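You operate a simulated robot arm through the tools that you are given. There is no shell and no other tool. Be economical: measure what you need, move in short steps, check, and stop when the job is done.

Carry out the task below with a simulated two-armed robot. There is one attempt and no reset: what you move stays moved.

JOB
On the top of the test desk, fold the white cloth in half, so that its two long edges meet.

The check looks at the end state, three seconds after you hand in, the way a careful person would. Anything else that was tipped, shoved, dropped, spilled or broken makes it a failure. Flat cloth is picked up by pressing the open fingertips on it (5 to 10 N) and closing them slowly along it; thin cloth reads only 2 to 8 mm in the jaws.

ROBOT AND FRAMES
Two 7-joint arms with two-finger parallel grippers on one trunk, on a base that drives. Base frame: it is fixed to the floor where the robot stands at the start and does not move with it; the origin is under the middle of the robot, x ahead of it, y to its left, z up; the surface under the hand at the start is at about z = 780. Units: mm, degrees, N and s.
The left shoulder is at the start at [60, 143, 926], the right one opposite. With the tool pointing down near the work surface each hand reaches from about 320 to 740 mm from the robot's upright axis, wherever it stands, measured 20 degrees to its own side. Places, roughly: top of the test desk [700, -900, 800]. Payload 1.57 kg a hand.
The tool frame of a hand sits at the grasp point between the pads (the TCP): z along the fingers, y along the line on which they close. The tips reach 30 mm beyond it. Largest opening 110 mm; finger width 24, thickness 12; the body of the gripper, 48 by 112 mm, starts 78 mm behind the TCP.
Orientation is told as [roll, pitch, yaw] about the base's x, y, z axes, in that order, counted from this pose: with the fingers straight down and closing along the base's y, the tool's x points along the base's -x, its y along +y and its z along -z.

CONTROLS
- The arms move only by the tool send_rows. It takes "left_commands", "right_commands" or both (then of equal length, played together; a hand with none holds still); each is a list of rows, each a list of 7 numbers: the turn, a rotation vector about the tool's x, y, z in units of 45 degrees (1.0 is 45 degrees), then the shift along the tool's x, y, z in units of 400 mm (1.0 is 400 mm), then the closure in counts, from 0 (fully open) to 255 (shut). In form: [[wx, wy, wz, x, y, z, claw], ...]. A call has 1 to 12 rows; each row is the pose to reach, as a shift and turn from the pose commanded when the call began, along the tool's axes at that moment. A call with a number of a shift or a turn outside -1 to 1 is refused whole. Each row takes 0.2 s and may step no farther than 50 mm and 8.6 degrees from the row before; otherwise, or with a gripper value out of range, the whole call is refused. Where a pose cannot be reached the arm comes as near as it can. A force on the tool above 40 N (or 10 N above the force at the start of the call, whichever is more), or a blocked arm, ends the call early, and 0.2 s more pass. Each finger travels about 45 mm/s and halts on what it meets, pressing with about 28 N; the grip force reading is that of the motor and also rises with nothing between the fingers. The clock runs only during rows and for 0.2 s after the last one: add rows that repeat a pose to give the fingers time. The reply holds the time, the measured pose of the TCP, the force on the tool along the base axes, the opening and the grip force, in the units named above and with some noise, with the torque about the TCP (base axes, N m) and any sound that the robot's microphone picked up.
- Cameras (640 x 400 px; columns grow to the right, rows downward): "scene" is now at [26.4, -18, 1506.1]; the picture's right is [-0.24, -0.97, 0.00], its down [-0.85, 0.21, -0.48] and it looks along [0.47, -0.12, -0.87] (base axes); focal length 266 px, centre (320, 200). "left" rides on the left gripper at [70, -16, -141] in its tool frame; the picture's right is [0.23, 0.97, 0.00], its down [-0.86, 0.20, -0.48] and it looks along [-0.47, 0.11, 0.88] (tool axes); focal length 222 px, centre (320, 200). "right" rides on the right gripper at [70, 16, -141] in its tool frame; the picture's right is [-0.23, 0.97, 0.00], its down [-0.86, -0.20, -0.48] and it looks along [-0.47, -0.11, 0.88] (tool axes); focal length 222 px, centre (320, 200). There is no depth. A picture from a camera that has moved, and an enlarged one, comes with that camera's place and axes in the base frame and with its lens. The place of the scene camera against the robot may be out by one fixed shift of up to 25 mm in any direction.
- capture(camera): a new picture of that camera. No time passes.
- lift_body(by): slides the trunk up (or, below 0, down) by that many mm; the arms and the scene camera ride with it, the base frame stays. It gives what a move gives, with no picture.
- roll_base(legs): drives the robot by 1 to 6 legs, each [ahead, left, turn to the left] in mm, mm and degrees, along the robot's own axes; the way and the turn of a leg run together, so that a leg with both is an arc; at most 1500 mm and 180 degrees a leg. The arms and the cameras ride along, it lands a little off, and it stops where it bumps. It gives what a move gives.
- pan_tilt(pan, tilt): turns the head with the scene camera to pan (to the left, within 86 degrees either way) and tilt (down, from -29 to 69), counted from straight ahead of the robot. It gives what a move gives.
- enlarge(camera, box): a new picture of the part [left, top, right, bottom] of that camera's present view, enlarged. No time passes.
- hand_in(): hands the job in; it is judged then, once.

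Go step by step. Nothing tells you exact positions but the pictures and the camera data: compare them with the known pose of the tool, close in by small moves and look again before you grip or let go. The budget is 120 turns and 100 pictures, counting those below and the enlarged ones. Unless the task says otherwise, let go and move clear before handing in, and close with one line.

The tools are called after "Call:" as name(argument=value, ...) on one line, values as JSON. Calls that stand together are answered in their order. send_rows: Moves the arms, as the interface text tells. Its arguments: {"type":"object","properties":{"left_commands":{"type":"array"},"right_commands":{"type":"array"}},"required":[]} The other tools are called the same way: lift_body (by) slides the trunk up or down; roll_base (legs) drives the base; pan_tilt (pan, tilt) turns the head that bears the scene camera; capture (camera) takes a picture; enlarge (camera, box) takes an enlarged picture of a part of a camera's view; hand_in () hands the job in.

At the start:

```text
time: 0.0
left_tool_pos: [458.5, 50.6, 988.3]
left_tool_rot: [0.0, 0.0, 0.0]
left_force: [-0.4, 0.6, 0.3]
left_ft_torque: [-0.03, 0.01, 0.02]
left_gripper_width: 110.1
left_grasp_force: 0.1
right_tool_pos: [457.4, -407.5, 937.2]
right_tool_rot: [0.0, -0.1, 0.0]
right_force: [0.2, 0.9, 0.3]
right_ft_torque: [0.02, 0.02, -0.03]
right_gripper_width: 109.8
right_grasp_force: 0.1
trunk travel left (down, up): [-525.0, 65.0]
robot x, y, heading: [-1.4, 0.6, 0.0]
head pan, tilt: [-14.1, 61.0]
```

scene: 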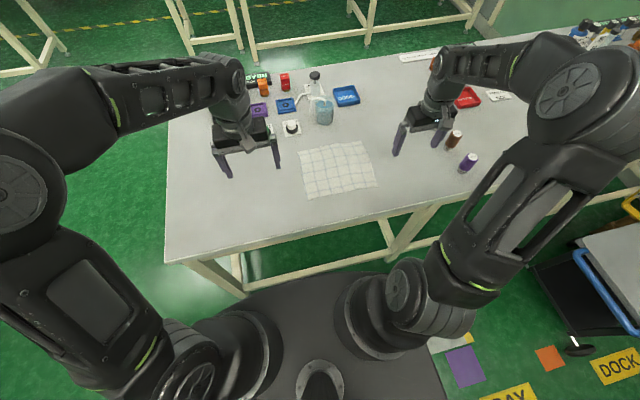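
right: 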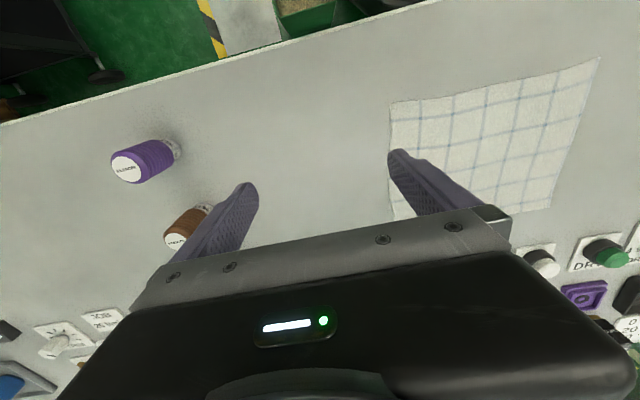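
left: 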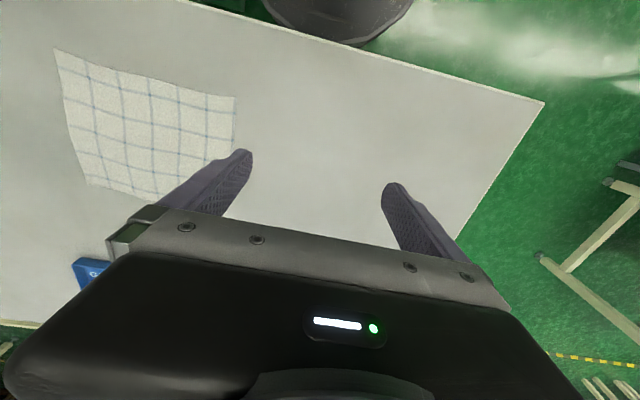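

The cloth lies on the surface ahead, about [520, -205, 780]. I'll look around to check which desk is the test desk and whether there is another white cloth.

Call:
pan_tilt(pan=-50, tilt=40)

Call:
capture(camera="scene")

```text
time: 1.0
left_tool_pos: [458.5, 49.5, 988.3]
left_tool_rot: [0.0, 0.0, 0.1]
left_force: [0.3, 0.0, 0.1]
left_ft_torque: [0.02, 0.03, -0.01]
left_gripper_width: 109.9
left_grasp_force: 0.2
right_tool_pos: [457.8, -407.5, 937.5]
right_tool_rot: [0.0, 0.0, 0.0]
right_force: [-0.1, -0.2, 0.6]
right_ft_torque: [-0.02, -0.01, 0.02]
right_gripper_width: 109.9
right_grasp_force: 0.0
trunk travel left (down, up): [-525.0, 65.0]
robot x, y, heading: [1.1, -2.2, -0.1]
head pan, tilt: [-50.0, 40.0]
```

```text
96 pictures are left
camera scene: at [17.5, -67.0, 1534.0], right [-0.77, -0.64, 0.0], down [-0.41, 0.49, -0.77], along [0.49, -0.59, -0.64], focal length 266 px, centre (320, 200)
```

scene: 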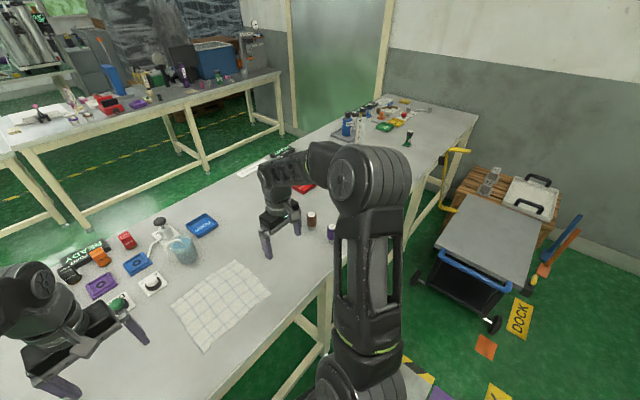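

The desk ahead is one long desk reaching to y ≈ -1900, so it is the test desk and this is the cloth. Next I measure the cloth closely.

Call:
pan_tilt(pan=-20, tilt=61)

Call:
enlarge(camera="scene", box=[220, 80, 420, 205])

```text
time: 2.0
left_tool_pos: [458.6, 49.0, 988.5]
left_tool_rot: [-0.1, 0.1, 0.1]
left_force: [-0.6, 0.2, -0.1]
left_ft_torque: [-0.01, -0.03, -0.02]
left_gripper_width: 110.0
left_grasp_force: 0.1
right_tool_pos: [458.5, -406.9, 935.2]
right_tool_rot: [0.0, 0.0, 0.0]
right_force: [0.3, 0.0, 0.3]
right_ft_torque: [0.02, -0.04, -0.01]
right_gripper_width: 110.1
right_grasp_force: 0.1
trunk travel left (down, up): [-525.0, 65.0]
robot x, y, heading: [2.9, 3.1, -0.1]
head pan, tilt: [-20.0, 61.0]
```

```text
3.20 times, centred on (320, 142) of scene
camera zoom: at [24.4, -24.5, 1506.1], right [-0.34, -0.94, 0.0], down [-0.82, 0.3, -0.49], along [0.46, -0.17, -0.87], focal length 850 px, centre (320, 384)
```

zoom: 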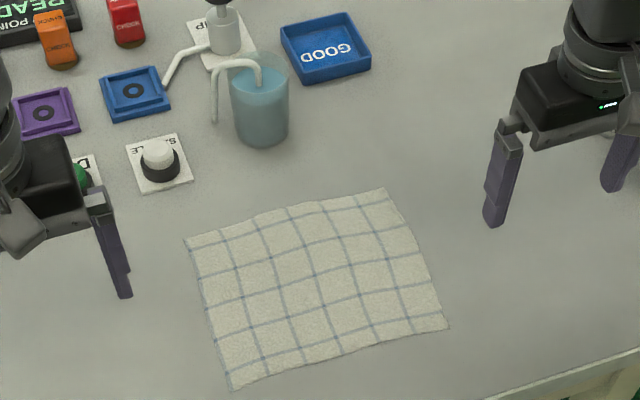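

The cloth is about 231 mm (along y) by 197 mm (along x), with corners near x 428–625 and y -86 to -317. The long edges therefore run along y, and I plan to carry the near edge (x≈428) over to the far one. First I raise the right hand and shift the base right, so both arms are centred on the cloth.

Call:
send_rows(right_commands=[[0, 0, 0, 0, 0, -0.12, 0], [0, 0, 0, 0, 0, -0.15, 0]])

Call:
roll_base(legs=[[0, -200, 0]])

Call:
pan_tilt(pan=0, tilt=61)

Call:
capture(camera="scene")

Call:
capture(camera="left")

```text
time: 2.6
left_tool_pos: [458.6, 50.3, 988.3]
left_tool_rot: [0.0, 0.0, 0.0]
left_force: [-0.3, 0.8, -0.1]
left_ft_torque: [0.0, 0.0, -0.02]
left_gripper_width: 109.7
left_grasp_force: 0.0
right_tool_pos: [458.7, -407.8, 998.6]
right_tool_rot: [-0.1, 0.0, 0.0]
right_force: [0.9, 0.2, 0.3]
right_ft_torque: [-0.02, -0.01, 0.0]
right_gripper_width: 109.9
right_grasp_force: 0.0
trunk travel left (down, up): [-525.0, 65.0]
robot x, y, heading: [-2.8, 2.3, -0.0]
head pan, tilt: [-20.0, 61.0]
```

```text
time: 3.8
left_tool_pos: [419.9, 67.5, 989.0]
left_tool_rot: [0.1, 0.0, 5.9]
left_force: [-0.3, 0.0, 0.1]
left_ft_torque: [-0.01, -0.02, -0.01]
left_gripper_width: 110.0
left_grasp_force: 0.1
right_tool_pos: [468.9, -388.0, 999.3]
right_tool_rot: [0.0, -0.1, 6.1]
right_force: [-0.3, -0.6, -0.4]
right_ft_torque: [-0.02, -0.03, 0.02]
right_gripper_width: 109.9
right_grasp_force: 0.0
trunk travel left (down, up): [-525.0, 65.0]
robot x, y, heading: [-29.5, -32.3, 6.1]
head pan, tilt: [-20.0, 61.0]
stopped in leg 1: the robot was blocked; the commanded pose is now the measured one
```

```text
time: 4.7
left_tool_pos: [422.1, 67.5, 988.8]
left_tool_rot: [-0.1, 0.0, 6.0]
left_force: [1.1, -0.1, 0.6]
left_ft_torque: [0.03, 0.03, 0.0]
left_gripper_width: 110.1
left_grasp_force: 0.0
right_tool_pos: [469.3, -387.9, 998.7]
right_tool_rot: [0.0, 0.1, 6.0]
right_force: [0.2, -0.2, -0.3]
right_ft_torque: [0.0, -0.03, -0.02]
right_gripper_width: 110.0
right_grasp_force: 0.0
trunk travel left (down, up): [-525.0, 65.0]
robot x, y, heading: [-30.5, -30.2, 6.1]
head pan, tilt: [0.0, 61.0]
```

```text
94 pictures are left
camera scene: at [-0.7, -28.6, 1506.1], right [0.1, -0.99, 0.0], down [-0.87, -0.09, -0.48], along [0.48, 0.05, -0.87], focal length 266 px, centre (320, 200)
```

scene: 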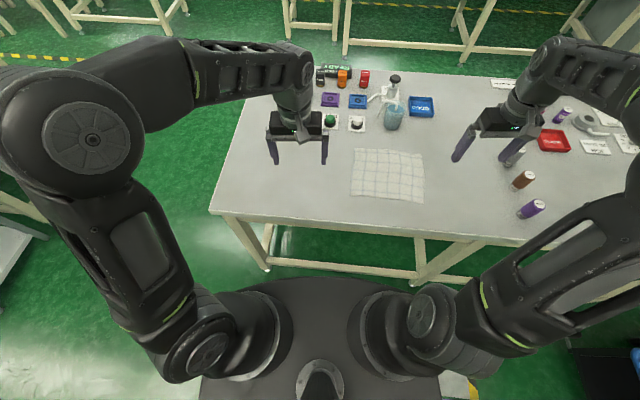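

```text
93 pictures are left
camera left: at [354.8, 44.2, 1128.9], right [-0.33, 0.94, 0.0], down [0.83, 0.29, 0.48], along [0.45, 0.16, -0.88], focal length 222 px, centre (320, 200)
```

left: 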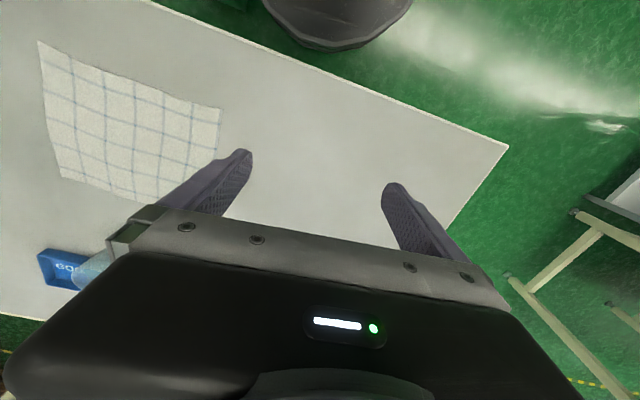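

The base was blocked and swung about 6°. I need to see what it touched.

Call:
pan_tilt(pan=-80, tilt=65)

Call:
capture(camera="scene")

Call:
pan_tilt(pan=-40, tilt=69)

Call:
capture(camera="scene")

```text
time: 6.2
left_tool_pos: [422.9, 68.8, 988.5]
left_tool_rot: [0.1, 0.0, 6.1]
left_force: [0.4, 0.0, 0.3]
left_ft_torque: [0.02, 0.01, -0.01]
left_gripper_width: 109.8
left_grasp_force: 0.0
right_tool_pos: [469.9, -387.6, 998.5]
right_tool_rot: [0.0, 0.0, 6.2]
right_force: [-0.7, 0.7, -0.5]
right_ft_torque: [0.03, 0.0, 0.01]
right_gripper_width: 109.7
right_grasp_force: 0.1
trunk travel left (down, up): [-525.0, 65.0]
robot x, y, heading: [-25.7, -30.0, 6.0]
head pan, tilt: [-80.0, 65.0]
```

```text
92 pictures are left
camera scene: at [-49.1, -93.8, 1501.7], right [-0.96, -0.28, 0.0], down [-0.25, 0.87, -0.42], along [0.12, -0.41, -0.91], focal length 266 px, centre (320, 200)
```

scene: 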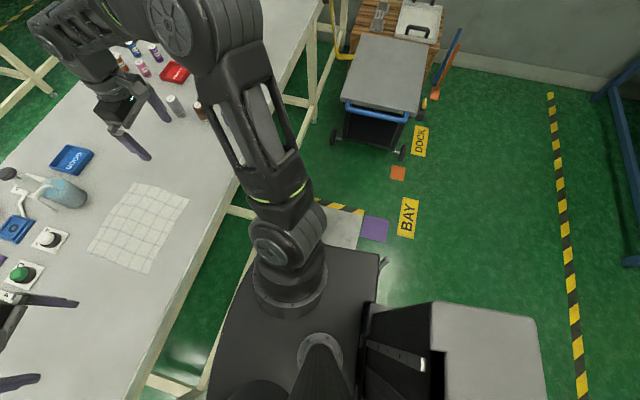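

```text
time: 7.3
left_tool_pos: [422.9, 67.6, 988.1]
left_tool_rot: [0.0, 0.0, 6.0]
left_force: [-0.5, 0.4, -0.9]
left_ft_torque: [0.01, 0.03, -0.01]
left_gripper_width: 109.9
left_grasp_force: 0.0
right_tool_pos: [471.3, -386.8, 999.3]
right_tool_rot: [0.0, 0.0, 6.1]
right_force: [0.3, -0.1, 0.0]
right_ft_torque: [0.02, -0.02, 0.03]
right_gripper_width: 109.9
right_grasp_force: 0.0
trunk travel left (down, up): [-525.0, 65.0]
robot x, y, heading: [-30.4, -29.7, 6.0]
head pan, tilt: [-40.0, 68.8]
```

```text
91 pictures are left
camera scene: at [-19.5, -66.8, 1497.9], right [-0.56, -0.83, 0.0], down [-0.77, 0.52, -0.36], along [0.3, -0.2, -0.93], focal length 266 px, centre (320, 200)
```

scene: 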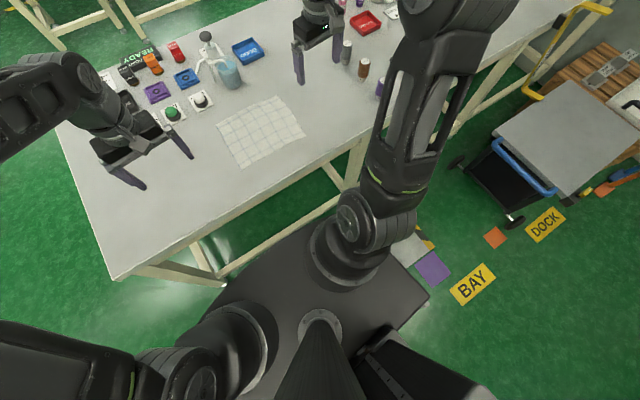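

Call:
enlarge(camera="scene", box=[330, 180, 490, 310])

```text
3.08 times, centred on (410, 245) of scene
camera zoom: at [-19.5, -66.8, 1497.9], right [-0.56, -0.83, 0.0], down [-0.77, 0.52, -0.36], along [0.3, -0.2, -0.93], focal length 817 px, centre (43, 62)
```

zoom: 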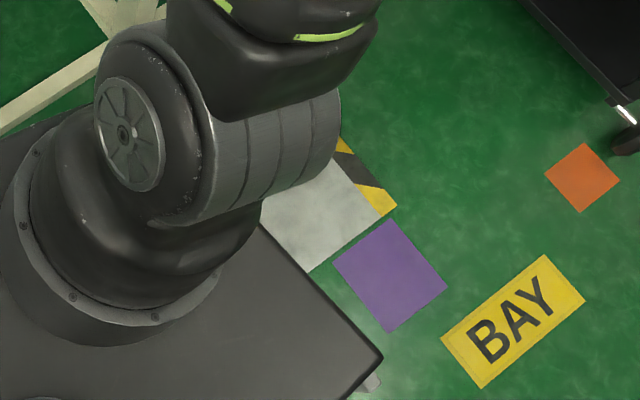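

It seems to have met the desk frame or the low hazard-marked piece beside its front right, and the tabletop things look undisturbed. I'll go back to the free starting stance and reach from there.

Call:
roll_base(legs=[[-5, 35, 0], [0, 0, -6]])

Call:
pan_tilt(pan=-20, tilt=61)

Call:
enlarge(camera="scene", box=[220, 80, 420, 205])

```text
time: 8.7
left_tool_pos: [421.8, 53.8, 987.6]
left_tool_rot: [0.0, 0.0, 0.0]
left_force: [-0.6, -0.6, -0.4]
left_ft_torque: [0.01, 0.0, -0.02]
left_gripper_width: 110.0
left_grasp_force: 0.1
right_tool_pos: [419.7, -404.9, 998.1]
right_tool_rot: [0.1, 0.0, 0.1]
right_force: [0.3, -0.6, 0.4]
right_ft_torque: [0.03, 0.01, 0.0]
right_gripper_width: 110.1
right_grasp_force: 0.1
trunk travel left (down, up): [-525.0, 65.0]
robot x, y, heading: [-36.0, 3.3, -0.1]
head pan, tilt: [-40.0, 68.8]
```

```text
time: 9.5
left_tool_pos: [421.2, 53.4, 989.1]
left_tool_rot: [0.0, 0.0, 0.0]
left_force: [-0.4, -0.2, -0.3]
left_ft_torque: [0.0, 0.03, 0.02]
left_gripper_width: 110.0
left_grasp_force: 0.0
right_tool_pos: [421.3, -403.5, 997.9]
right_tool_rot: [0.0, 0.1, 0.0]
right_force: [0.5, 0.0, 0.3]
right_ft_torque: [0.02, -0.01, -0.02]
right_gripper_width: 110.0
right_grasp_force: 0.0
trunk travel left (down, up): [-525.0, 65.0]
robot x, y, heading: [-35.8, 2.0, -0.1]
head pan, tilt: [-20.0, 61.0]
```

```text
3.20 times, centred on (320, 142) of scene
camera zoom: at [-13.3, -20.7, 1506.1], right [-0.34, -0.94, 0.0], down [-0.82, 0.3, -0.48], along [0.45, -0.17, -0.87], focal length 850 px, centre (320, 384)
```

zoom: 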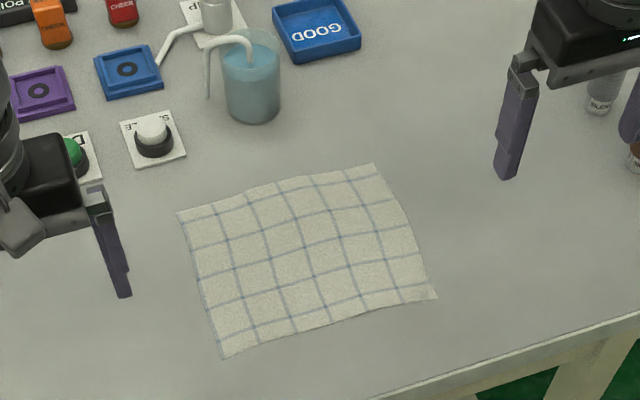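

The cloth is unmoved. I'll bring both hands above the two near corners at about z 915 with partly closed fingers and view it with the hand cameras.

Call:
send_rows(left_commands=[[0, 0, 0, -0.01, -0.09, 0.03, 60], [0, 0, 0, -0.02, -0.18, 0.06, 120], [0, 0, 0, -0.03, -0.27, 0.1, 162], [0, 0, 0, -0.04, -0.35, 0.14, 162], [0, 0, 0, -0.0475, -0.425, 0.175, 162], [0, 0, 0, -0.0475, -0.425, 0.175, 162]], right_commands=[[0, 0, 0, -0.01, 0.06, 0.03, 60], [0, 0, 0, -0.02, 0.12, 0.07, 120], [0, 0, 0, -0.03, 0.18, 0.12, 162], [0, 0, 0, -0.04, 0.24, 0.16, 162], [0, 0, 0, -0.0475, 0.285, 0.2, 162], [0, 0, 0, -0.0475, 0.285, 0.2, 162]])

Call:
capture(camera="left")

Call:
capture(camera="right")

Call:
capture(camera="scene")

```text
time: 10.9
left_tool_pos: [439.1, -116.1, 915.8]
left_tool_rot: [-0.1, -0.1, 0.0]
left_force: [-1.0, -0.1, 0.2]
left_ft_torque: [0.02, 0.04, 0.0]
left_gripper_width: 40.1
left_grasp_force: 0.0
right_tool_pos: [440.8, -288.0, 916.2]
right_tool_rot: [0.0, -0.1, 0.1]
right_force: [-0.7, 0.5, 0.0]
right_ft_torque: [-0.01, 0.04, -0.01]
right_gripper_width: 40.5
right_grasp_force: 0.1
trunk travel left (down, up): [-525.0, 65.0]
robot x, y, heading: [-40.0, 3.4, -0.1]
head pan, tilt: [-20.0, 61.0]
```

```text
88 pictures are left
camera left: at [369.9, -132.0, 1056.0], right [-0.23, 0.97, 0.0], down [0.86, 0.2, 0.48], along [0.47, 0.11, -0.88], focal length 222 px, centre (320, 200)
```

left: 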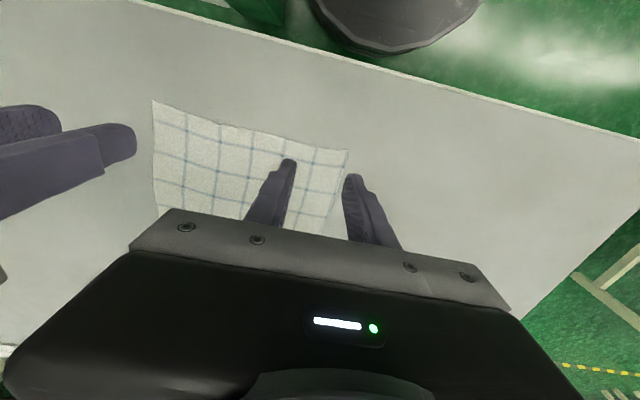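

```text
87 pictures are left
camera right: at [369.6, -271.7, 1058.8], right [0.23, 0.97, 0.0], down [0.85, -0.2, 0.48], along [0.47, -0.11, -0.88], focal length 222 px, centre (320, 200)
```

right: 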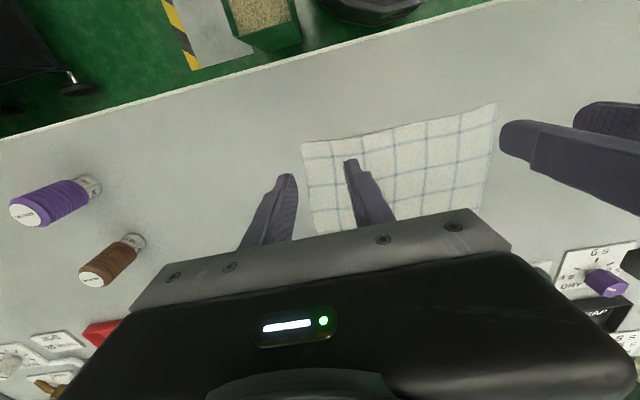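

```text
86 pictures are left
camera scene: at [-13.6, -20.3, 1506.1], right [-0.34, -0.94, 0.0], down [-0.82, 0.3, -0.48], along [0.46, -0.17, -0.87], focal length 266 px, centre (320, 200)
```

scene: 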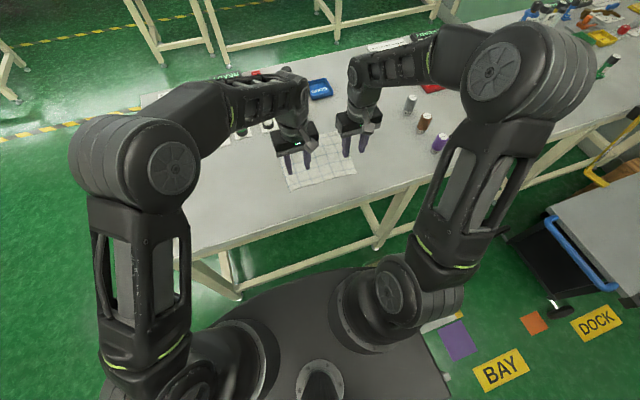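

The right-hand camera shows a green bin of granules on the hazard plate beside the base, which may be what I met. I'll look closer.

Call:
enlarge(camera="right", box=[140, 0, 460, 100])

```text
2.00 times, centred on (300, 50) of right
camera zoom: at [369.6, -271.7, 1058.8], right [0.23, 0.97, 0.0], down [0.85, -0.2, 0.48], along [0.47, -0.11, -0.88], focal length 444 px, centre (360, 500)
```

zoom: 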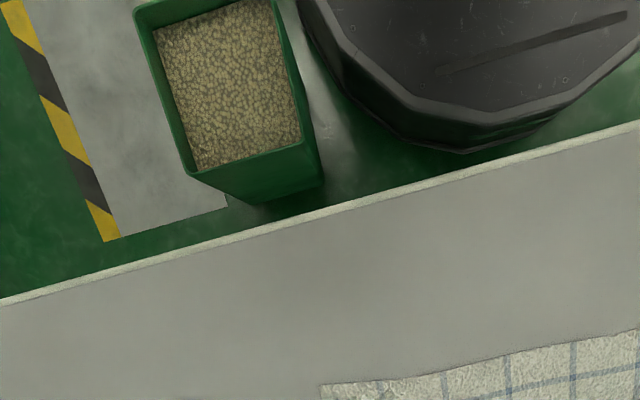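

The bin is upright and nothing is spilled; the base pivoted about it and has been backed off, so I won't drive again. Both hand cameras agree on near corners of about D (440, -80) and C (434, -311). I'll move over the grasp spots and descend to just above the surface.

Call:
send_rows(left_commands=[[0, 0, 0, -0.035, -0.005, 0.08, 162], [0, 0, 0, -0.035, -0.005, 0.16, 162], [0, 0, 0, -0.035, -0.005, 0.215, 162], [0, 0, 0, -0.035, -0.005, 0.24, 162], [0, 0, 0, -0.035, -0.005, 0.24, 162]], right_commands=[[0, 0, 0, -0.023, 0.0325, 0.08, 162], [0, 0, 0, -0.023, 0.0325, 0.16, 162], [0, 0, 0, -0.023, 0.0325, 0.215, 162], [0, 0, 0, -0.023, 0.0325, 0.24, 162], [0, 0, 0, -0.023, 0.0325, 0.24, 162]])

Call:
capture(camera="left")

Call:
capture(camera="right")

```text
time: 12.1
left_tool_pos: [455.6, -117.3, 820.5]
left_tool_rot: [0.0, 0.0, 0.0]
left_force: [-0.3, 0.4, -0.2]
left_ft_torque: [-0.01, 0.0, -0.04]
left_gripper_width: 40.4
left_grasp_force: 0.1
right_tool_pos: [450.3, -276.2, 821.9]
right_tool_rot: [0.0, 0.1, 0.0]
right_force: [0.6, 0.8, 0.7]
right_ft_torque: [0.0, -0.01, 0.01]
right_gripper_width: 40.1
right_grasp_force: 0.0
trunk travel left (down, up): [-525.0, 65.0]
robot x, y, heading: [-33.2, 3.4, -0.2]
head pan, tilt: [-20.0, 61.0]
```

```text
84 pictures are left
camera left: at [385.7, -133.8, 960.7], right [-0.23, 0.97, 0.0], down [0.86, 0.2, 0.48], along [0.47, 0.11, -0.88], focal length 222 px, centre (320, 200)
```

left: 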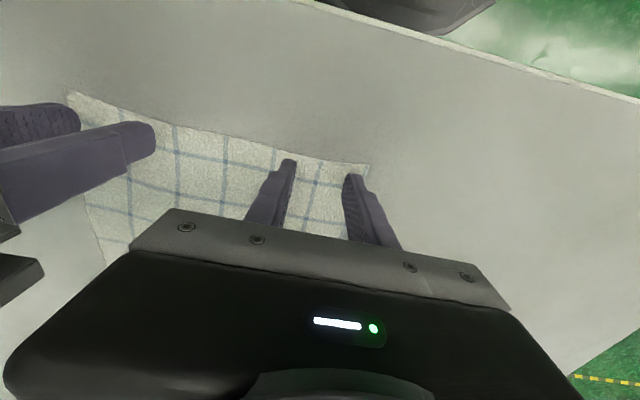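

```text
83 pictures are left
camera right: at [380.9, -259.7, 963.1], right [0.23, 0.97, 0.0], down [0.85, -0.2, 0.48], along [0.47, -0.11, -0.88], focal length 222 px, centre (320, 200)
```

right: 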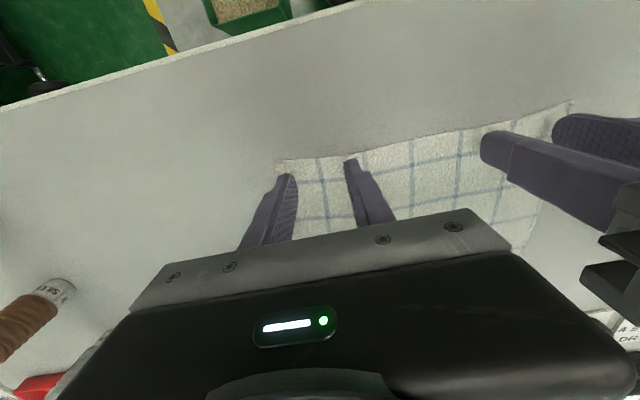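

Both finger pairs sit just inside the edge. I'll descend gently until contact.

Call:
send_rows(left_commands=[[0, 0, 0, 0, 0, 0.01, 162], [0, 0, 0, 0, 0, 0.02, 162], [0, 0, 0, 0, 0, 0.02, 162]], right_commands=[[0, 0, 0, -0.005, 0, 0.01, 162], [0, 0, 0, -0.0075, 0, 0.023, 162], [0, 0, 0, -0.0075, 0, 0.023, 162]])

```text
time: 12.9
left_tool_pos: [454.8, -118.7, 813.6]
left_tool_rot: [-0.1, 0.0, 0.0]
left_force: [0.3, -1.3, -0.3]
left_ft_torque: [0.0, 0.01, -0.02]
left_gripper_width: 40.0
left_grasp_force: 0.1
right_tool_pos: [453.7, -276.3, 814.4]
right_tool_rot: [0.1, 0.0, -0.2]
right_force: [0.0, -0.2, -0.9]
right_ft_torque: [-0.01, 0.0, 0.0]
right_gripper_width: 40.1
right_grasp_force: 0.1
trunk travel left (down, up): [-525.0, 65.0]
robot x, y, heading: [-36.3, 4.5, 0.1]
head pan, tilt: [-20.0, 61.0]
```

Call:
send_rows(left_commands=[[0, 0, 0, 0, 0, 0.005, 162], [0, 0, 0, 0, 0, 0.0075, 162], [0, 0, 0, 0, 0, 0.0075, 162]], right_commands=[[0, 0, 0, 0, 0, 0.005, 162], [0, 0, 0, 0, 0, 0.0075, 162], [0, 0, 0, 0, 0, 0.0075, 162]])

```text
time: 13.7
left_tool_pos: [455.8, -119.2, 811.9]
left_tool_rot: [0.1, -0.1, 0.1]
left_force: [1.2, 0.7, 2.5]
left_ft_torque: [0.05, -0.01, 0.03]
left_gripper_width: 40.2
left_grasp_force: 0.0
right_tool_pos: [452.6, -277.0, 811.2]
right_tool_rot: [0.0, -0.2, -0.1]
right_force: [-1.8, -1.7, 9.6]
right_ft_torque: [-0.08, 0.06, 0.0]
right_gripper_width: 39.8
right_grasp_force: 0.0
trunk travel left (down, up): [-525.0, 65.0]
robot x, y, heading: [-39.2, 2.7, 0.1]
head pan, tilt: [-20.0, 61.0]
```

Contact made (right about 9 N, left about 2.5 N). I'll press the left a touch more and close both slowly.

Call:
send_rows(left_commands=[[0, 0, 0, 0, 0, 0.003, 162], [0, 0, 0, 0, 0, 0.003, 162]])

Call:
send_rows(left_commands=[[0, 0, 0, 0, 0, 0, 168], [0, 0, 0, 0, 0, 0, 174], [0, 0, 0, 0, 0, 0, 180], [0, 0, 0, 0, 0, 0, 186], [0, 0, 0, 0, 0, 0, 192], [0, 0, 0, 0, 0, 0, 198], [0, 0, 0, 0, 0, 0, 204], [0, 0, 0, 0, 0, 0, 210], [0, 0, 0, 0, 0, 0, 216], [0, 0, 0, 0, 0, 0, 222], [0, 0, 0, 0, 0, 0, 226], [0, 0, 0, 0, 0, 0, 230]], right_commands=[[0, 0, 0, 0, 0, 0, 168], [0, 0, 0, 0, 0, 0, 174], [0, 0, 0, 0, 0, 0, 180], [0, 0, 0, 0, 0, 0, 186], [0, 0, 0, 0, 0, 0, 192], [0, 0, 0, 0, 0, 0, 198], [0, 0, 0, 0, 0, 0, 204], [0, 0, 0, 0, 0, 0, 210], [0, 0, 0, 0, 0, 0, 216], [0, 0, 0, 0, 0, 0, 222], [0, 0, 0, 0, 0, 0, 226], [0, 0, 0, 0, 0, 0, 230]])

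Call:
capture(camera="left")

Call:
capture(camera="right")

```text
time: 14.3
left_tool_pos: [453.5, -117.8, 810.7]
left_tool_rot: [-0.1, -0.1, 0.0]
left_force: [0.8, 0.3, 9.7]
left_ft_torque: [0.15, -0.06, -0.01]
left_gripper_width: 40.3
left_grasp_force: 0.2
right_tool_pos: [451.7, -276.1, 810.4]
right_tool_rot: [0.0, -0.1, 0.0]
right_force: [1.0, -2.5, 10.6]
right_ft_torque: [-0.1, -0.01, 0.01]
right_gripper_width: 40.2
right_grasp_force: 0.0
trunk travel left (down, up): [-525.0, 65.0]
robot x, y, heading: [-40.0, 4.6, -0.1]
head pan, tilt: [-20.0, 61.0]
```

```text
time: 16.9
left_tool_pos: [452.5, -116.3, 810.0]
left_tool_rot: [0.0, -0.1, 0.0]
left_force: [-0.6, 2.1, 21.3]
left_ft_torque: [0.14, -0.02, 0.03]
left_gripper_width: 11.6
left_grasp_force: 1.0
right_tool_pos: [451.7, -276.5, 811.6]
right_tool_rot: [0.0, -0.1, 0.0]
right_force: [0.4, 0.2, 8.3]
right_ft_torque: [-0.02, -0.03, 0.02]
right_gripper_width: 10.1
right_grasp_force: 0.0
trunk travel left (down, up): [-525.0, 65.0]
robot x, y, heading: [-42.4, 3.9, -0.1]
head pan, tilt: [-20.0, 61.0]
```

```text
82 pictures are left
camera left: at [383.3, -134.1, 951.7], right [-0.23, 0.97, 0.0], down [0.85, 0.2, 0.48], along [0.47, 0.11, -0.88], focal length 222 px, centre (320, 200)
```

left: 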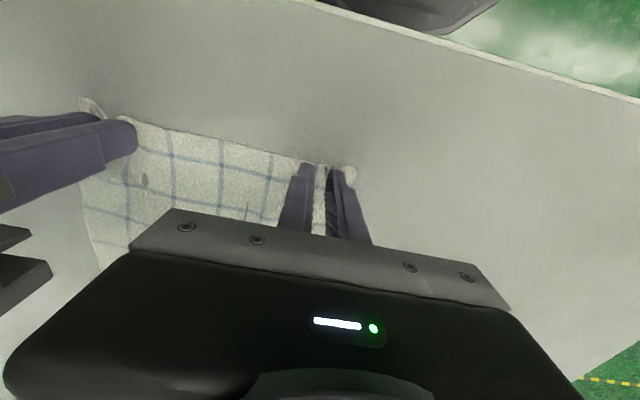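

```text
81 pictures are left
camera right: at [381.3, -259.6, 952.4], right [0.23, 0.97, 0.0], down [0.85, -0.2, 0.48], along [0.47, -0.11, -0.88], focal length 222 px, centre (320, 200)
```

right: 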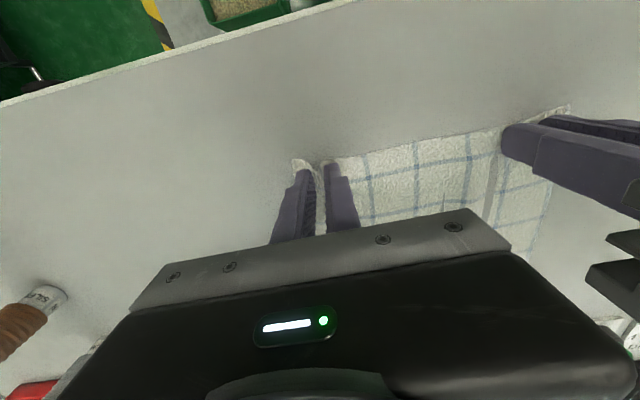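

Cloth is gathering between both finger pairs. I'll close fully.

Call:
send_rows(left_commands=[[0, 0, 0, 0, 0, 0, 235], [0, 0, 0, 0, 0, 0, 240], [0, 0, 0, 0, 0, 0, 246], [0, 0, 0, 0, 0, 0, 255], [0, 0, 0, 0, 0, 0, 255], [0, 0, 0, 0, 0, 0, 255]], right_commands=[[0, 0, 0, 0, 0, 0, 235], [0, 0, 0, 0, 0, 0, 240], [0, 0, 0, 0, 0, 0, 246], [0, 0, 0, 0, 0, 0, 255], [0, 0, 0, 0, 0, 0, 255], [0, 0, 0, 0, 0, 0, 255]])

Call:
send_rows(left_commands=[[0, 0, 0, 0, 0, -0.025, 255], [0, 0, 0, 0, 0, -0.05, 255], [0, 0, 0, 0, 0, -0.075, 255], [0, 0, 0, 0, 0, -0.075, 255]], right_commands=[[0, 0, 0, 0, 0, -0.025, 255], [0, 0, 0, 0, 0, -0.05, 255], [0, 0, 0, 0, 0, -0.075, 255], [0, 0, 0, 0, 0, -0.075, 255]])

Call:
capture(camera="left")

Call:
capture(camera="right")

Call:
enlarge(camera="scene", box=[220, 80, 420, 205])

```text
time: 18.3
left_tool_pos: [453.9, -118.6, 811.1]
left_tool_rot: [0.0, -0.1, 0.0]
left_force: [0.9, 3.7, 24.0]
left_ft_torque: [0.18, -0.01, 0.02]
left_gripper_width: 0.1
left_grasp_force: 21.2
right_tool_pos: [451.7, -276.1, 811.6]
right_tool_rot: [0.0, -0.1, 0.0]
right_force: [-0.1, -0.3, 6.6]
right_ft_torque: [0.01, 0.03, -0.02]
right_gripper_width: 0.0
right_grasp_force: 20.7
trunk travel left (down, up): [-525.0, 65.0]
robot x, y, heading: [-39.1, 4.5, -0.0]
head pan, tilt: [-20.0, 61.0]
```

```text
time: 19.3
left_tool_pos: [454.7, -118.7, 838.6]
left_tool_rot: [0.1, 0.1, 0.0]
left_force: [0.2, -0.5, -0.6]
left_ft_torque: [0.0, 0.01, -0.01]
left_gripper_width: 0.1
left_grasp_force: 21.3
right_tool_pos: [453.0, -276.4, 840.7]
right_tool_rot: [0.1, 0.0, 0.1]
right_force: [-0.5, 0.2, 0.2]
right_ft_torque: [-0.01, -0.02, -0.01]
right_gripper_width: 0.3
right_grasp_force: 21.4
trunk travel left (down, up): [-525.0, 65.0]
robot x, y, heading: [-36.9, 4.1, -0.1]
head pan, tilt: [-20.0, 61.0]
```

```text
80 pictures are left
camera left: at [384.6, -134.8, 979.9], right [-0.23, 0.97, 0.0], down [0.86, 0.2, 0.48], along [0.47, 0.11, -0.88], focal length 222 px, centre (320, 200)
```

left: 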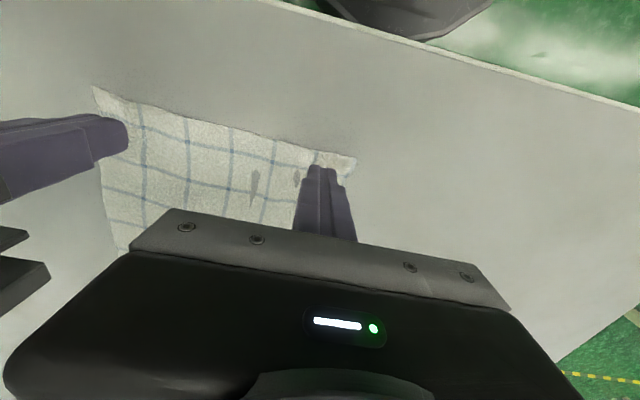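

```text
79 pictures are left
camera right: at [382.0, -259.5, 981.7], right [0.23, 0.97, 0.0], down [0.85, -0.2, 0.48], along [0.47, -0.11, -0.88], focal length 222 px, centre (320, 200)
```

right: 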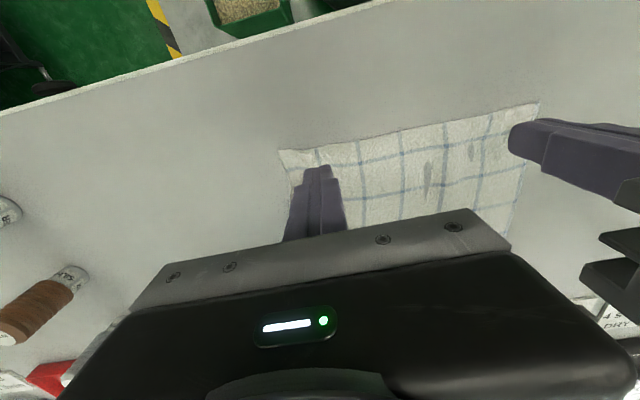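

```text
3.20 times, centred on (320, 142) of scene
camera zoom: at [-13.0, -20.8, 1506.1], right [-0.34, -0.94, 0.0], down [-0.82, 0.3, -0.48], along [0.45, -0.17, -0.87], focal length 850 px, centre (320, 384)
```

zoom: 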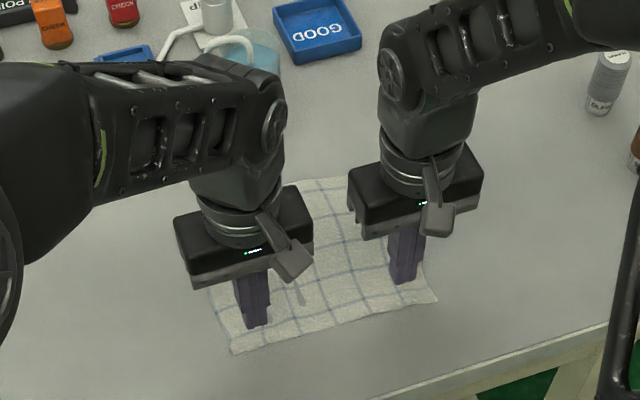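

Both grips slipped (0 mm in the jaws), leaving the cloth slightly rumpled with corners near (440, -89) and (430, -308). I'll retry with a wider opening, a controlled light press and slower closing.

Call:
send_rows(left_commands=[[0, 0, 0, 0, -0.01, 0, 200], [0, 0, 0, 0, -0.025, 0, 150], [0, 0, 0, 0, -0.0275, 0, 139], [0, 0, 0, 0, -0.0275, 0.03, 139], [0, 0, 0, 0, -0.0275, 0.0575, 139], [0, 0, 0, 0, -0.0275, 0.0575, 139]], right_commands=[[0, 0, 0, 0, 0.01, 0, 200], [0, 0, 0, 0.01, 0.02, 0, 150], [0, 0, 0, 0.01, 0.0225, 0, 139], [0, 0, 0, 0.01, 0.0225, 0.03, 139], [0, 0, 0, 0.01, 0.0225, 0.0575, 139], [0, 0, 0, 0.01, 0.0225, 0.0575, 139]])

Call:
capture(camera="left")

Call:
capture(camera="right")

```text
time: 20.7
left_tool_pos: [453.9, -130.6, 816.8]
left_tool_rot: [0.1, -0.1, 0.0]
left_force: [-0.4, 0.1, 1.3]
left_ft_torque: [0.0, 0.02, -0.03]
left_gripper_width: 49.9
left_grasp_force: 0.1
right_tool_pos: [448.6, -267.4, 818.3]
right_tool_rot: [0.0, 0.0, 0.0]
right_force: [0.4, 0.2, 0.1]
right_ft_torque: [0.01, 0.02, 0.0]
right_gripper_width: 50.1
right_grasp_force: 0.1
trunk travel left (down, up): [-525.0, 65.0]
robot x, y, heading: [-41.6, 4.4, -0.2]
head pan, tilt: [-20.0, 61.0]
```

```text
77 pictures are left
camera left: at [385.0, -146.2, 957.5], right [-0.23, 0.97, 0.0], down [0.86, 0.2, 0.48], along [0.47, 0.11, -0.88], focal length 222 px, centre (320, 200)
```

left: 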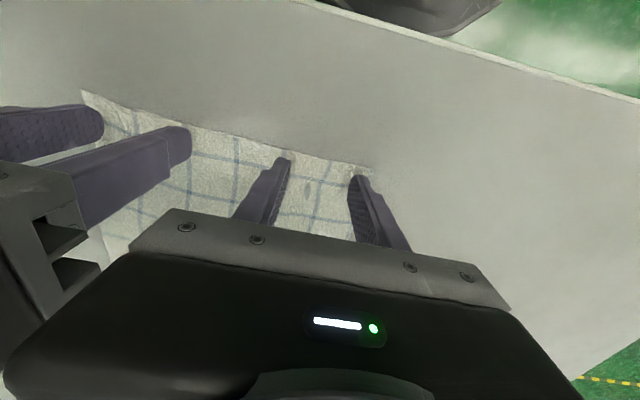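

```text
76 pictures are left
camera right: at [377.6, -250.8, 959.7], right [0.23, 0.97, 0.0], down [0.85, -0.2, 0.48], along [0.47, -0.11, -0.88], focal length 222 px, centre (320, 200)
```

right: 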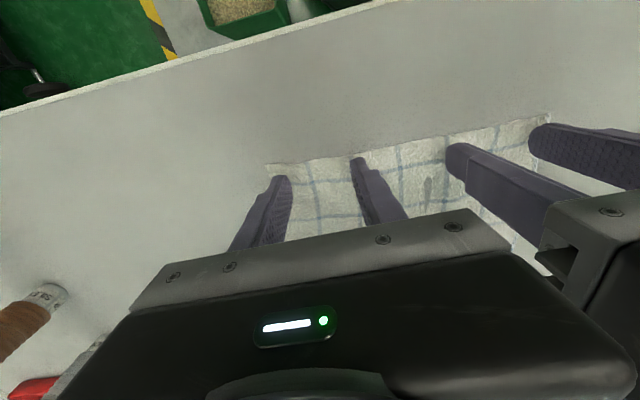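

Call:
send_rows(left_commands=[[0, 0, 0, -0.01, 0, 0.005, 139], [0, 0, 0, -0.01, 0, 0.0125, 139], [0, 0, 0, -0.01, 0, 0.0125, 139]], right_commands=[[0, 0, 0, -0.015, 0, 0.005, 139], [0, 0, 0, -0.015, 0, 0.0145, 139], [0, 0, 0, -0.015, 0, 0.0145, 139]])

```text
time: 21.5
left_tool_pos: [457.5, -129.2, 810.5]
left_tool_rot: [0.0, 0.0, 0.0]
left_force: [-0.1, 0.2, 1.7]
left_ft_torque: [0.05, 0.04, -0.01]
left_gripper_width: 49.8
left_grasp_force: 0.1
right_tool_pos: [453.3, -267.1, 812.1]
right_tool_rot: [0.0, 0.0, -0.1]
right_force: [-0.9, -0.2, 0.1]
right_ft_torque: [0.03, -0.03, 0.01]
right_gripper_width: 49.9
right_grasp_force: 0.1
trunk travel left (down, up): [-525.0, 65.0]
robot x, y, heading: [-39.9, 2.0, -0.2]
head pan, tilt: [-20.0, 61.0]
```

Call:
send_rows(left_commands=[[0, 0, 0, 0, 0, 0.0025, 139], [0, 0, 0, 0, 0, 0.0025, 139]], right_commands=[[0, 0, 0, 0, 0, 0.0035, 139], [0, 0, 0, 0, 0, 0.0035, 139]])

```text
time: 22.1
left_tool_pos: [458.9, -130.0, 810.8]
left_tool_rot: [0.0, -0.1, 0.0]
left_force: [-0.1, -1.5, 6.0]
left_ft_torque: [0.06, 0.02, 0.01]
left_gripper_width: 50.1
left_grasp_force: 0.0
right_tool_pos: [452.4, -267.7, 812.4]
right_tool_rot: [0.0, -0.2, -0.1]
right_force: [0.5, -0.5, 8.3]
right_ft_torque: [-0.09, 0.04, 0.01]
right_gripper_width: 50.0
right_grasp_force: 0.0
trunk travel left (down, up): [-525.0, 65.0]
robot x, y, heading: [-36.0, 0.2, 0.0]
head pan, tilt: [-20.0, 61.0]
```

Pressing at 6 and 8 N; now a slow close.

Call:
send_rows(left_commands=[[0, 0, 0, 0, 0, 0, 142], [0, 0, 0, 0, 0, 0, 145], [0, 0, 0, 0, 0, 0, 148], [0, 0, 0, 0, 0, 0, 151], [0, 0, 0, 0, 0, 0, 154], [0, 0, 0, 0, 0, 0, 157], [0, 0, 0, 0, 0, 0, 160], [0, 0, 0, 0, 0, 0, 163], [0, 0, 0, 0, 0, 0, 166], [0, 0, 0, 0, 0, 0, 169], [0, 0, 0, 0, 0, 0, 172], [0, 0, 0, 0, 0, 0, 175]], right_commands=[[0, 0, 0, 0, 0, 0, 142], [0, 0, 0, 0, 0, 0, 145], [0, 0, 0, 0, 0, 0, 148], [0, 0, 0, 0, 0, 0, 151], [0, 0, 0, 0, 0, 0, 154], [0, 0, 0, 0, 0, 0, 157], [0, 0, 0, 0, 0, 0, 160], [0, 0, 0, 0, 0, 0, 163], [0, 0, 0, 0, 0, 0, 166], [0, 0, 0, 0, 0, 0, 169], [0, 0, 0, 0, 0, 0, 172], [0, 0, 0, 0, 0, 0, 175]])

Call:
enlarge(camera="left", box=[220, 110, 420, 235])

Call:
enlarge(camera="right", box=[220, 110, 420, 235])

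```text
time: 24.7
left_tool_pos: [457.3, -129.8, 811.4]
left_tool_rot: [0.0, -0.1, 0.0]
left_force: [0.8, -1.5, 8.8]
left_ft_torque: [0.07, 0.02, 0.01]
left_gripper_width: 34.0
left_grasp_force: 0.2
right_tool_pos: [451.6, -267.1, 812.1]
right_tool_rot: [0.0, -0.1, 0.0]
right_force: [0.9, 1.3, 14.9]
right_ft_torque: [-0.03, 0.06, 0.02]
right_gripper_width: 35.5
right_grasp_force: 1.0
trunk travel left (down, up): [-525.0, 65.0]
robot x, y, heading: [-36.5, 0.4, -0.2]
head pan, tilt: [-20.0, 61.0]
```

```text
3.20 times, centred on (320, 172) of left
camera zoom: at [387.7, -145.6, 951.8], right [-0.23, 0.97, 0.0], down [0.85, 0.2, 0.48], along [0.47, 0.11, -0.88], focal length 711 px, centre (320, 288)
```

zoom: 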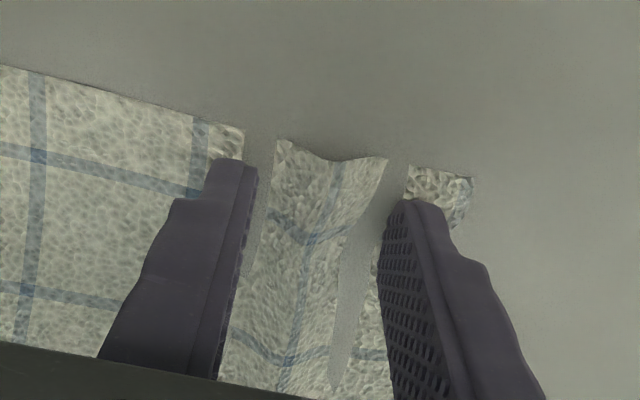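

```text
3.20 times, centred on (320, 172) of right
camera zoom: at [382.5, -250.2, 952.3], right [0.23, 0.97, 0.0], down [0.85, -0.2, 0.48], along [0.47, -0.11, -0.88], focal length 711 px, centre (320, 288)
```

zoom: 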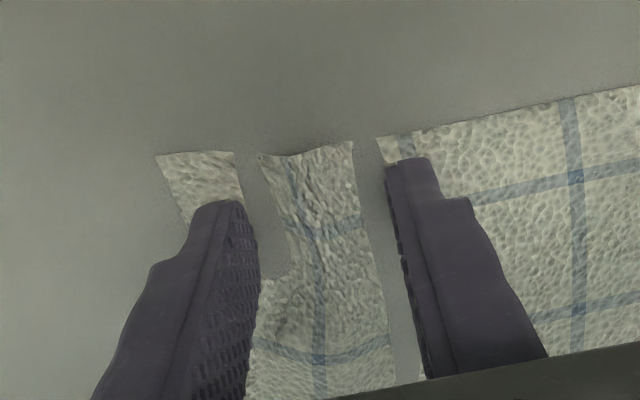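

The cloth is bunching up between the fingers on both sides. I'll ease the right press slightly and continue.

Call:
send_rows(left_commands=[[0, 0, 0, 0, 0, 0, 178], [0, 0, 0, 0, 0, 0, 181], [0, 0, 0, 0, 0, 0, 184], [0, 0, 0, 0, 0, 0, 187], [0, 0, 0, 0, 0, 0, 190], [0, 0, 0, 0, 0, 0, 193], [0, 0, 0, 0, 0, 0, 196], [0, 0, 0, 0, 0, 0, 199], [0, 0, 0, 0, 0, 0, 202], [0, 0, 0, 0, 0, 0, 205], [0, 0, 0, 0, 0, 0, 208], [0, 0, 0, 0, 0, 0, 211]], right_commands=[[0, 0, 0, 0, 0, -0.0012, 178], [0, 0, 0, 0, 0, -0.0012, 181], [0, 0, 0, 0, 0, -0.0012, 184], [0, 0, 0, 0, 0, -0.0012, 187], [0, 0, 0, 0, 0, -0.0012, 190], [0, 0, 0, 0, 0, -0.0012, 193], [0, 0, 0, 0, 0, -0.0012, 196], [0, 0, 0, 0, 0, -0.0012, 199], [0, 0, 0, 0, 0, -0.0012, 202], [0, 0, 0, 0, 0, -0.0012, 205], [0, 0, 0, 0, 0, -0.0012, 208], [0, 0, 0, 0, 0, -0.0012, 211]])

Call:
enlarge(camera="left", box=[220, 110, 420, 235])

Call:
enlarge(camera="right", box=[220, 110, 420, 235])

```text
time: 27.3
left_tool_pos: [456.8, -130.5, 811.1]
left_tool_rot: [0.1, -0.1, 0.0]
left_force: [0.6, -2.3, 11.6]
left_ft_torque: [0.05, 0.03, 0.01]
left_gripper_width: 19.6
left_grasp_force: 0.1
right_tool_pos: [451.6, -267.7, 811.9]
right_tool_rot: [0.1, -0.1, 0.1]
right_force: [-1.3, 2.2, 6.2]
right_ft_torque: [0.0, 0.03, -0.01]
right_gripper_width: 19.8
right_grasp_force: 0.6
trunk travel left (down, up): [-525.0, 65.0]
robot x, y, heading: [-36.0, 6.3, -0.1]
head pan, tilt: [-20.0, 61.0]
```

```text
3.20 times, centred on (320, 172) of left
camera zoom: at [387.8, -146.0, 951.8], right [-0.23, 0.97, 0.0], down [0.85, 0.2, 0.48], along [0.47, 0.11, -0.88], focal length 711 px, centre (320, 288)
```

zoom: 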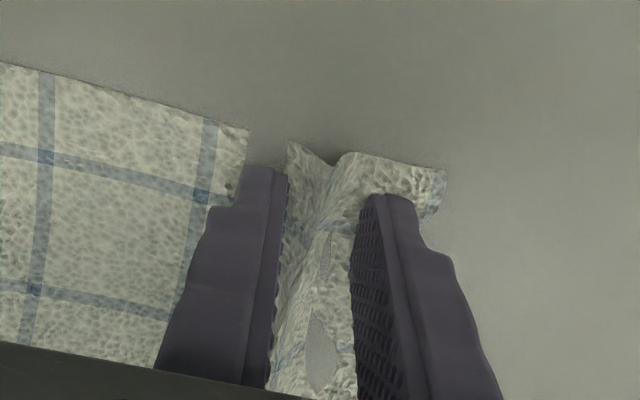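

```text
3.20 times, centred on (320, 172) of right
camera zoom: at [382.3, -250.4, 952.4], right [0.23, 0.97, 0.0], down [0.85, -0.2, 0.48], along [0.47, -0.11, -0.88], focal length 711 px, centre (320, 288)
```

zoom: 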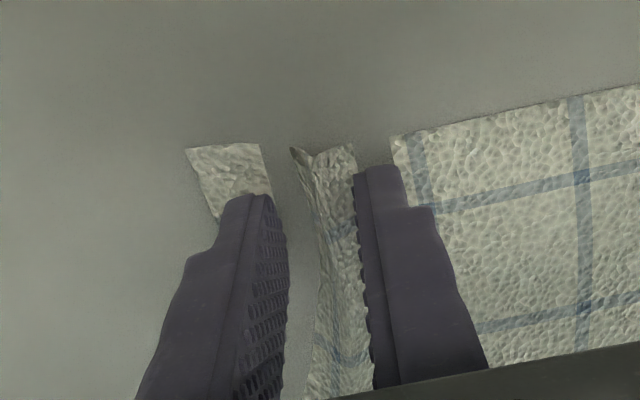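

Ridges are now forming well; continue.

Call:
send_rows(left_commands=[[0, 0, 0, 0, 0, 0, 214], [0, 0, 0, 0, 0, 0, 217], [0, 0, 0, 0, 0, 0, 220], [0, 0, 0, 0, 0, 0, 223], [0, 0, 0, 0, 0, 0, 226], [0, 0, 0, 0, 0, 0, 229], [0, 0, 0, 0, 0, 0, 232], [0, 0, 0, 0, 0, 0, 235], [0, 0, 0, 0, 0, 0, 238], [0, 0, 0, 0, 0, 0, 241], [0, 0, 0, 0, 0, 0, 244], [0, 0, 0, 0, 0, 0, 247]], right_commands=[[0, 0, 0, 0, 0, 0, 214], [0, 0, 0, 0, 0, 0, 217], [0, 0, 0, 0, 0, 0, 220], [0, 0, 0, 0, 0, 0, 223], [0, 0, 0, 0, 0, 0, 226], [0, 0, 0, 0, 0, 0, 229], [0, 0, 0, 0, 0, 0, 232], [0, 0, 0, 0, 0, 0, 235], [0, 0, 0, 0, 0, 0, 238], [0, 0, 0, 0, 0, 0, 241], [0, 0, 0, 0, 0, 0, 244], [0, 0, 0, 0, 0, 0, 247]])

Call:
enlarge(camera="left", box=[220, 110, 420, 235])

Call:
enlarge(camera="right", box=[220, 110, 420, 235])

```text
time: 29.9
left_tool_pos: [458.3, -130.2, 811.5]
left_tool_rot: [0.0, 0.0, 0.0]
left_force: [0.1, -8.3, 8.8]
left_ft_torque: [-0.28, 0.05, 0.02]
left_gripper_width: 3.0
left_grasp_force: 6.9
right_tool_pos: [452.8, -269.0, 811.6]
right_tool_rot: [-0.1, -0.2, -0.1]
right_force: [0.6, 5.2, 14.5]
right_ft_torque: [0.27, 0.07, -0.06]
right_gripper_width: 5.0
right_grasp_force: 2.5
trunk travel left (down, up): [-525.0, 65.0]
robot x, y, heading: [-36.7, 2.0, -0.3]
head pan, tilt: [-20.0, 61.0]
```

```text
3.20 times, centred on (320, 172) of left
camera zoom: at [387.6, -146.0, 951.8], right [-0.23, 0.97, 0.0], down [0.85, 0.2, 0.48], along [0.47, 0.11, -0.88], focal length 711 px, centre (320, 288)
```

zoom: 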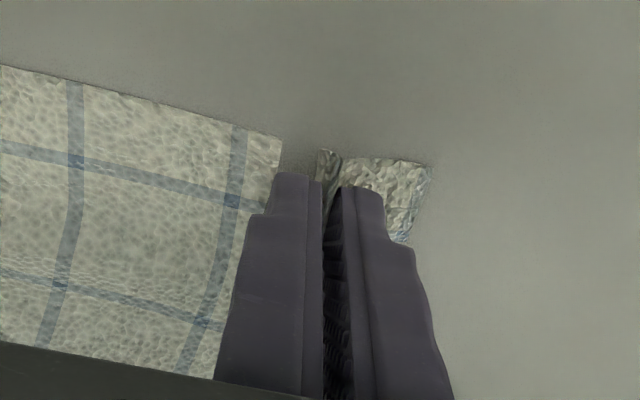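

```text
3.20 times, centred on (320, 172) of right
camera zoom: at [382.1, -251.2, 952.8], right [0.23, 0.97, 0.0], down [0.85, -0.2, 0.48], along [0.47, -0.11, -0.88], focal length 711 px, centre (320, 288)
```

zoom: 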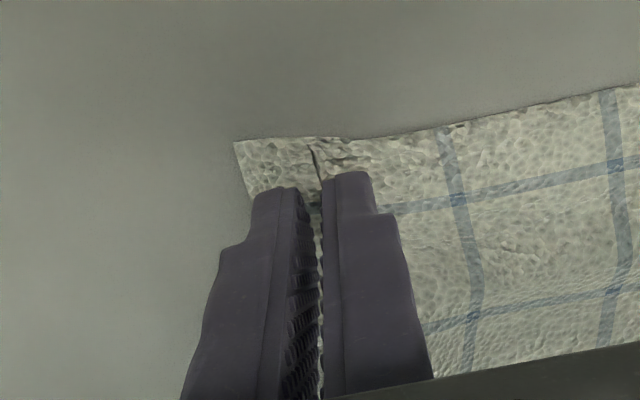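

Left reads 3 mm with rising grip. I'll close fully and check the thickness.

Call:
send_rows(left_commands=[[0, 0, 0, 0, 0, 0, 250], [0, 0, 0, 0, 0, 0, 252], [0, 0, 0, 0, 0, 0, 255], [0, 0, 0, 0, 0, 0, 255], [0, 0, 0, 0, 0, 0, 255]], right_commands=[[0, 0, 0, 0, 0, 0, 250], [0, 0, 0, 0, 0, 0, 252], [0, 0, 0, 0, 0, 0, 255], [0, 0, 0, 0, 0, 0, 255], [0, 0, 0, 0, 0, 0, 255]])

```text
time: 31.1
left_tool_pos: [457.8, -129.3, 811.2]
left_tool_rot: [0.0, -0.1, 0.0]
left_force: [1.0, -9.0, 7.0]
left_ft_torque: [-0.26, 0.0, 0.04]
left_gripper_width: 2.2
left_grasp_force: 23.4
right_tool_pos: [452.0, -266.3, 811.6]
right_tool_rot: [0.0, -0.1, -0.1]
right_force: [0.1, 10.5, 17.3]
right_ft_torque: [0.41, 0.14, -0.07]
right_gripper_width: 0.0
right_grasp_force: 20.8
trunk travel left (down, up): [-525.0, 65.0]
robot x, y, heading: [-38.7, 2.8, -0.2]
head pan, tilt: [-20.0, 61.0]
```

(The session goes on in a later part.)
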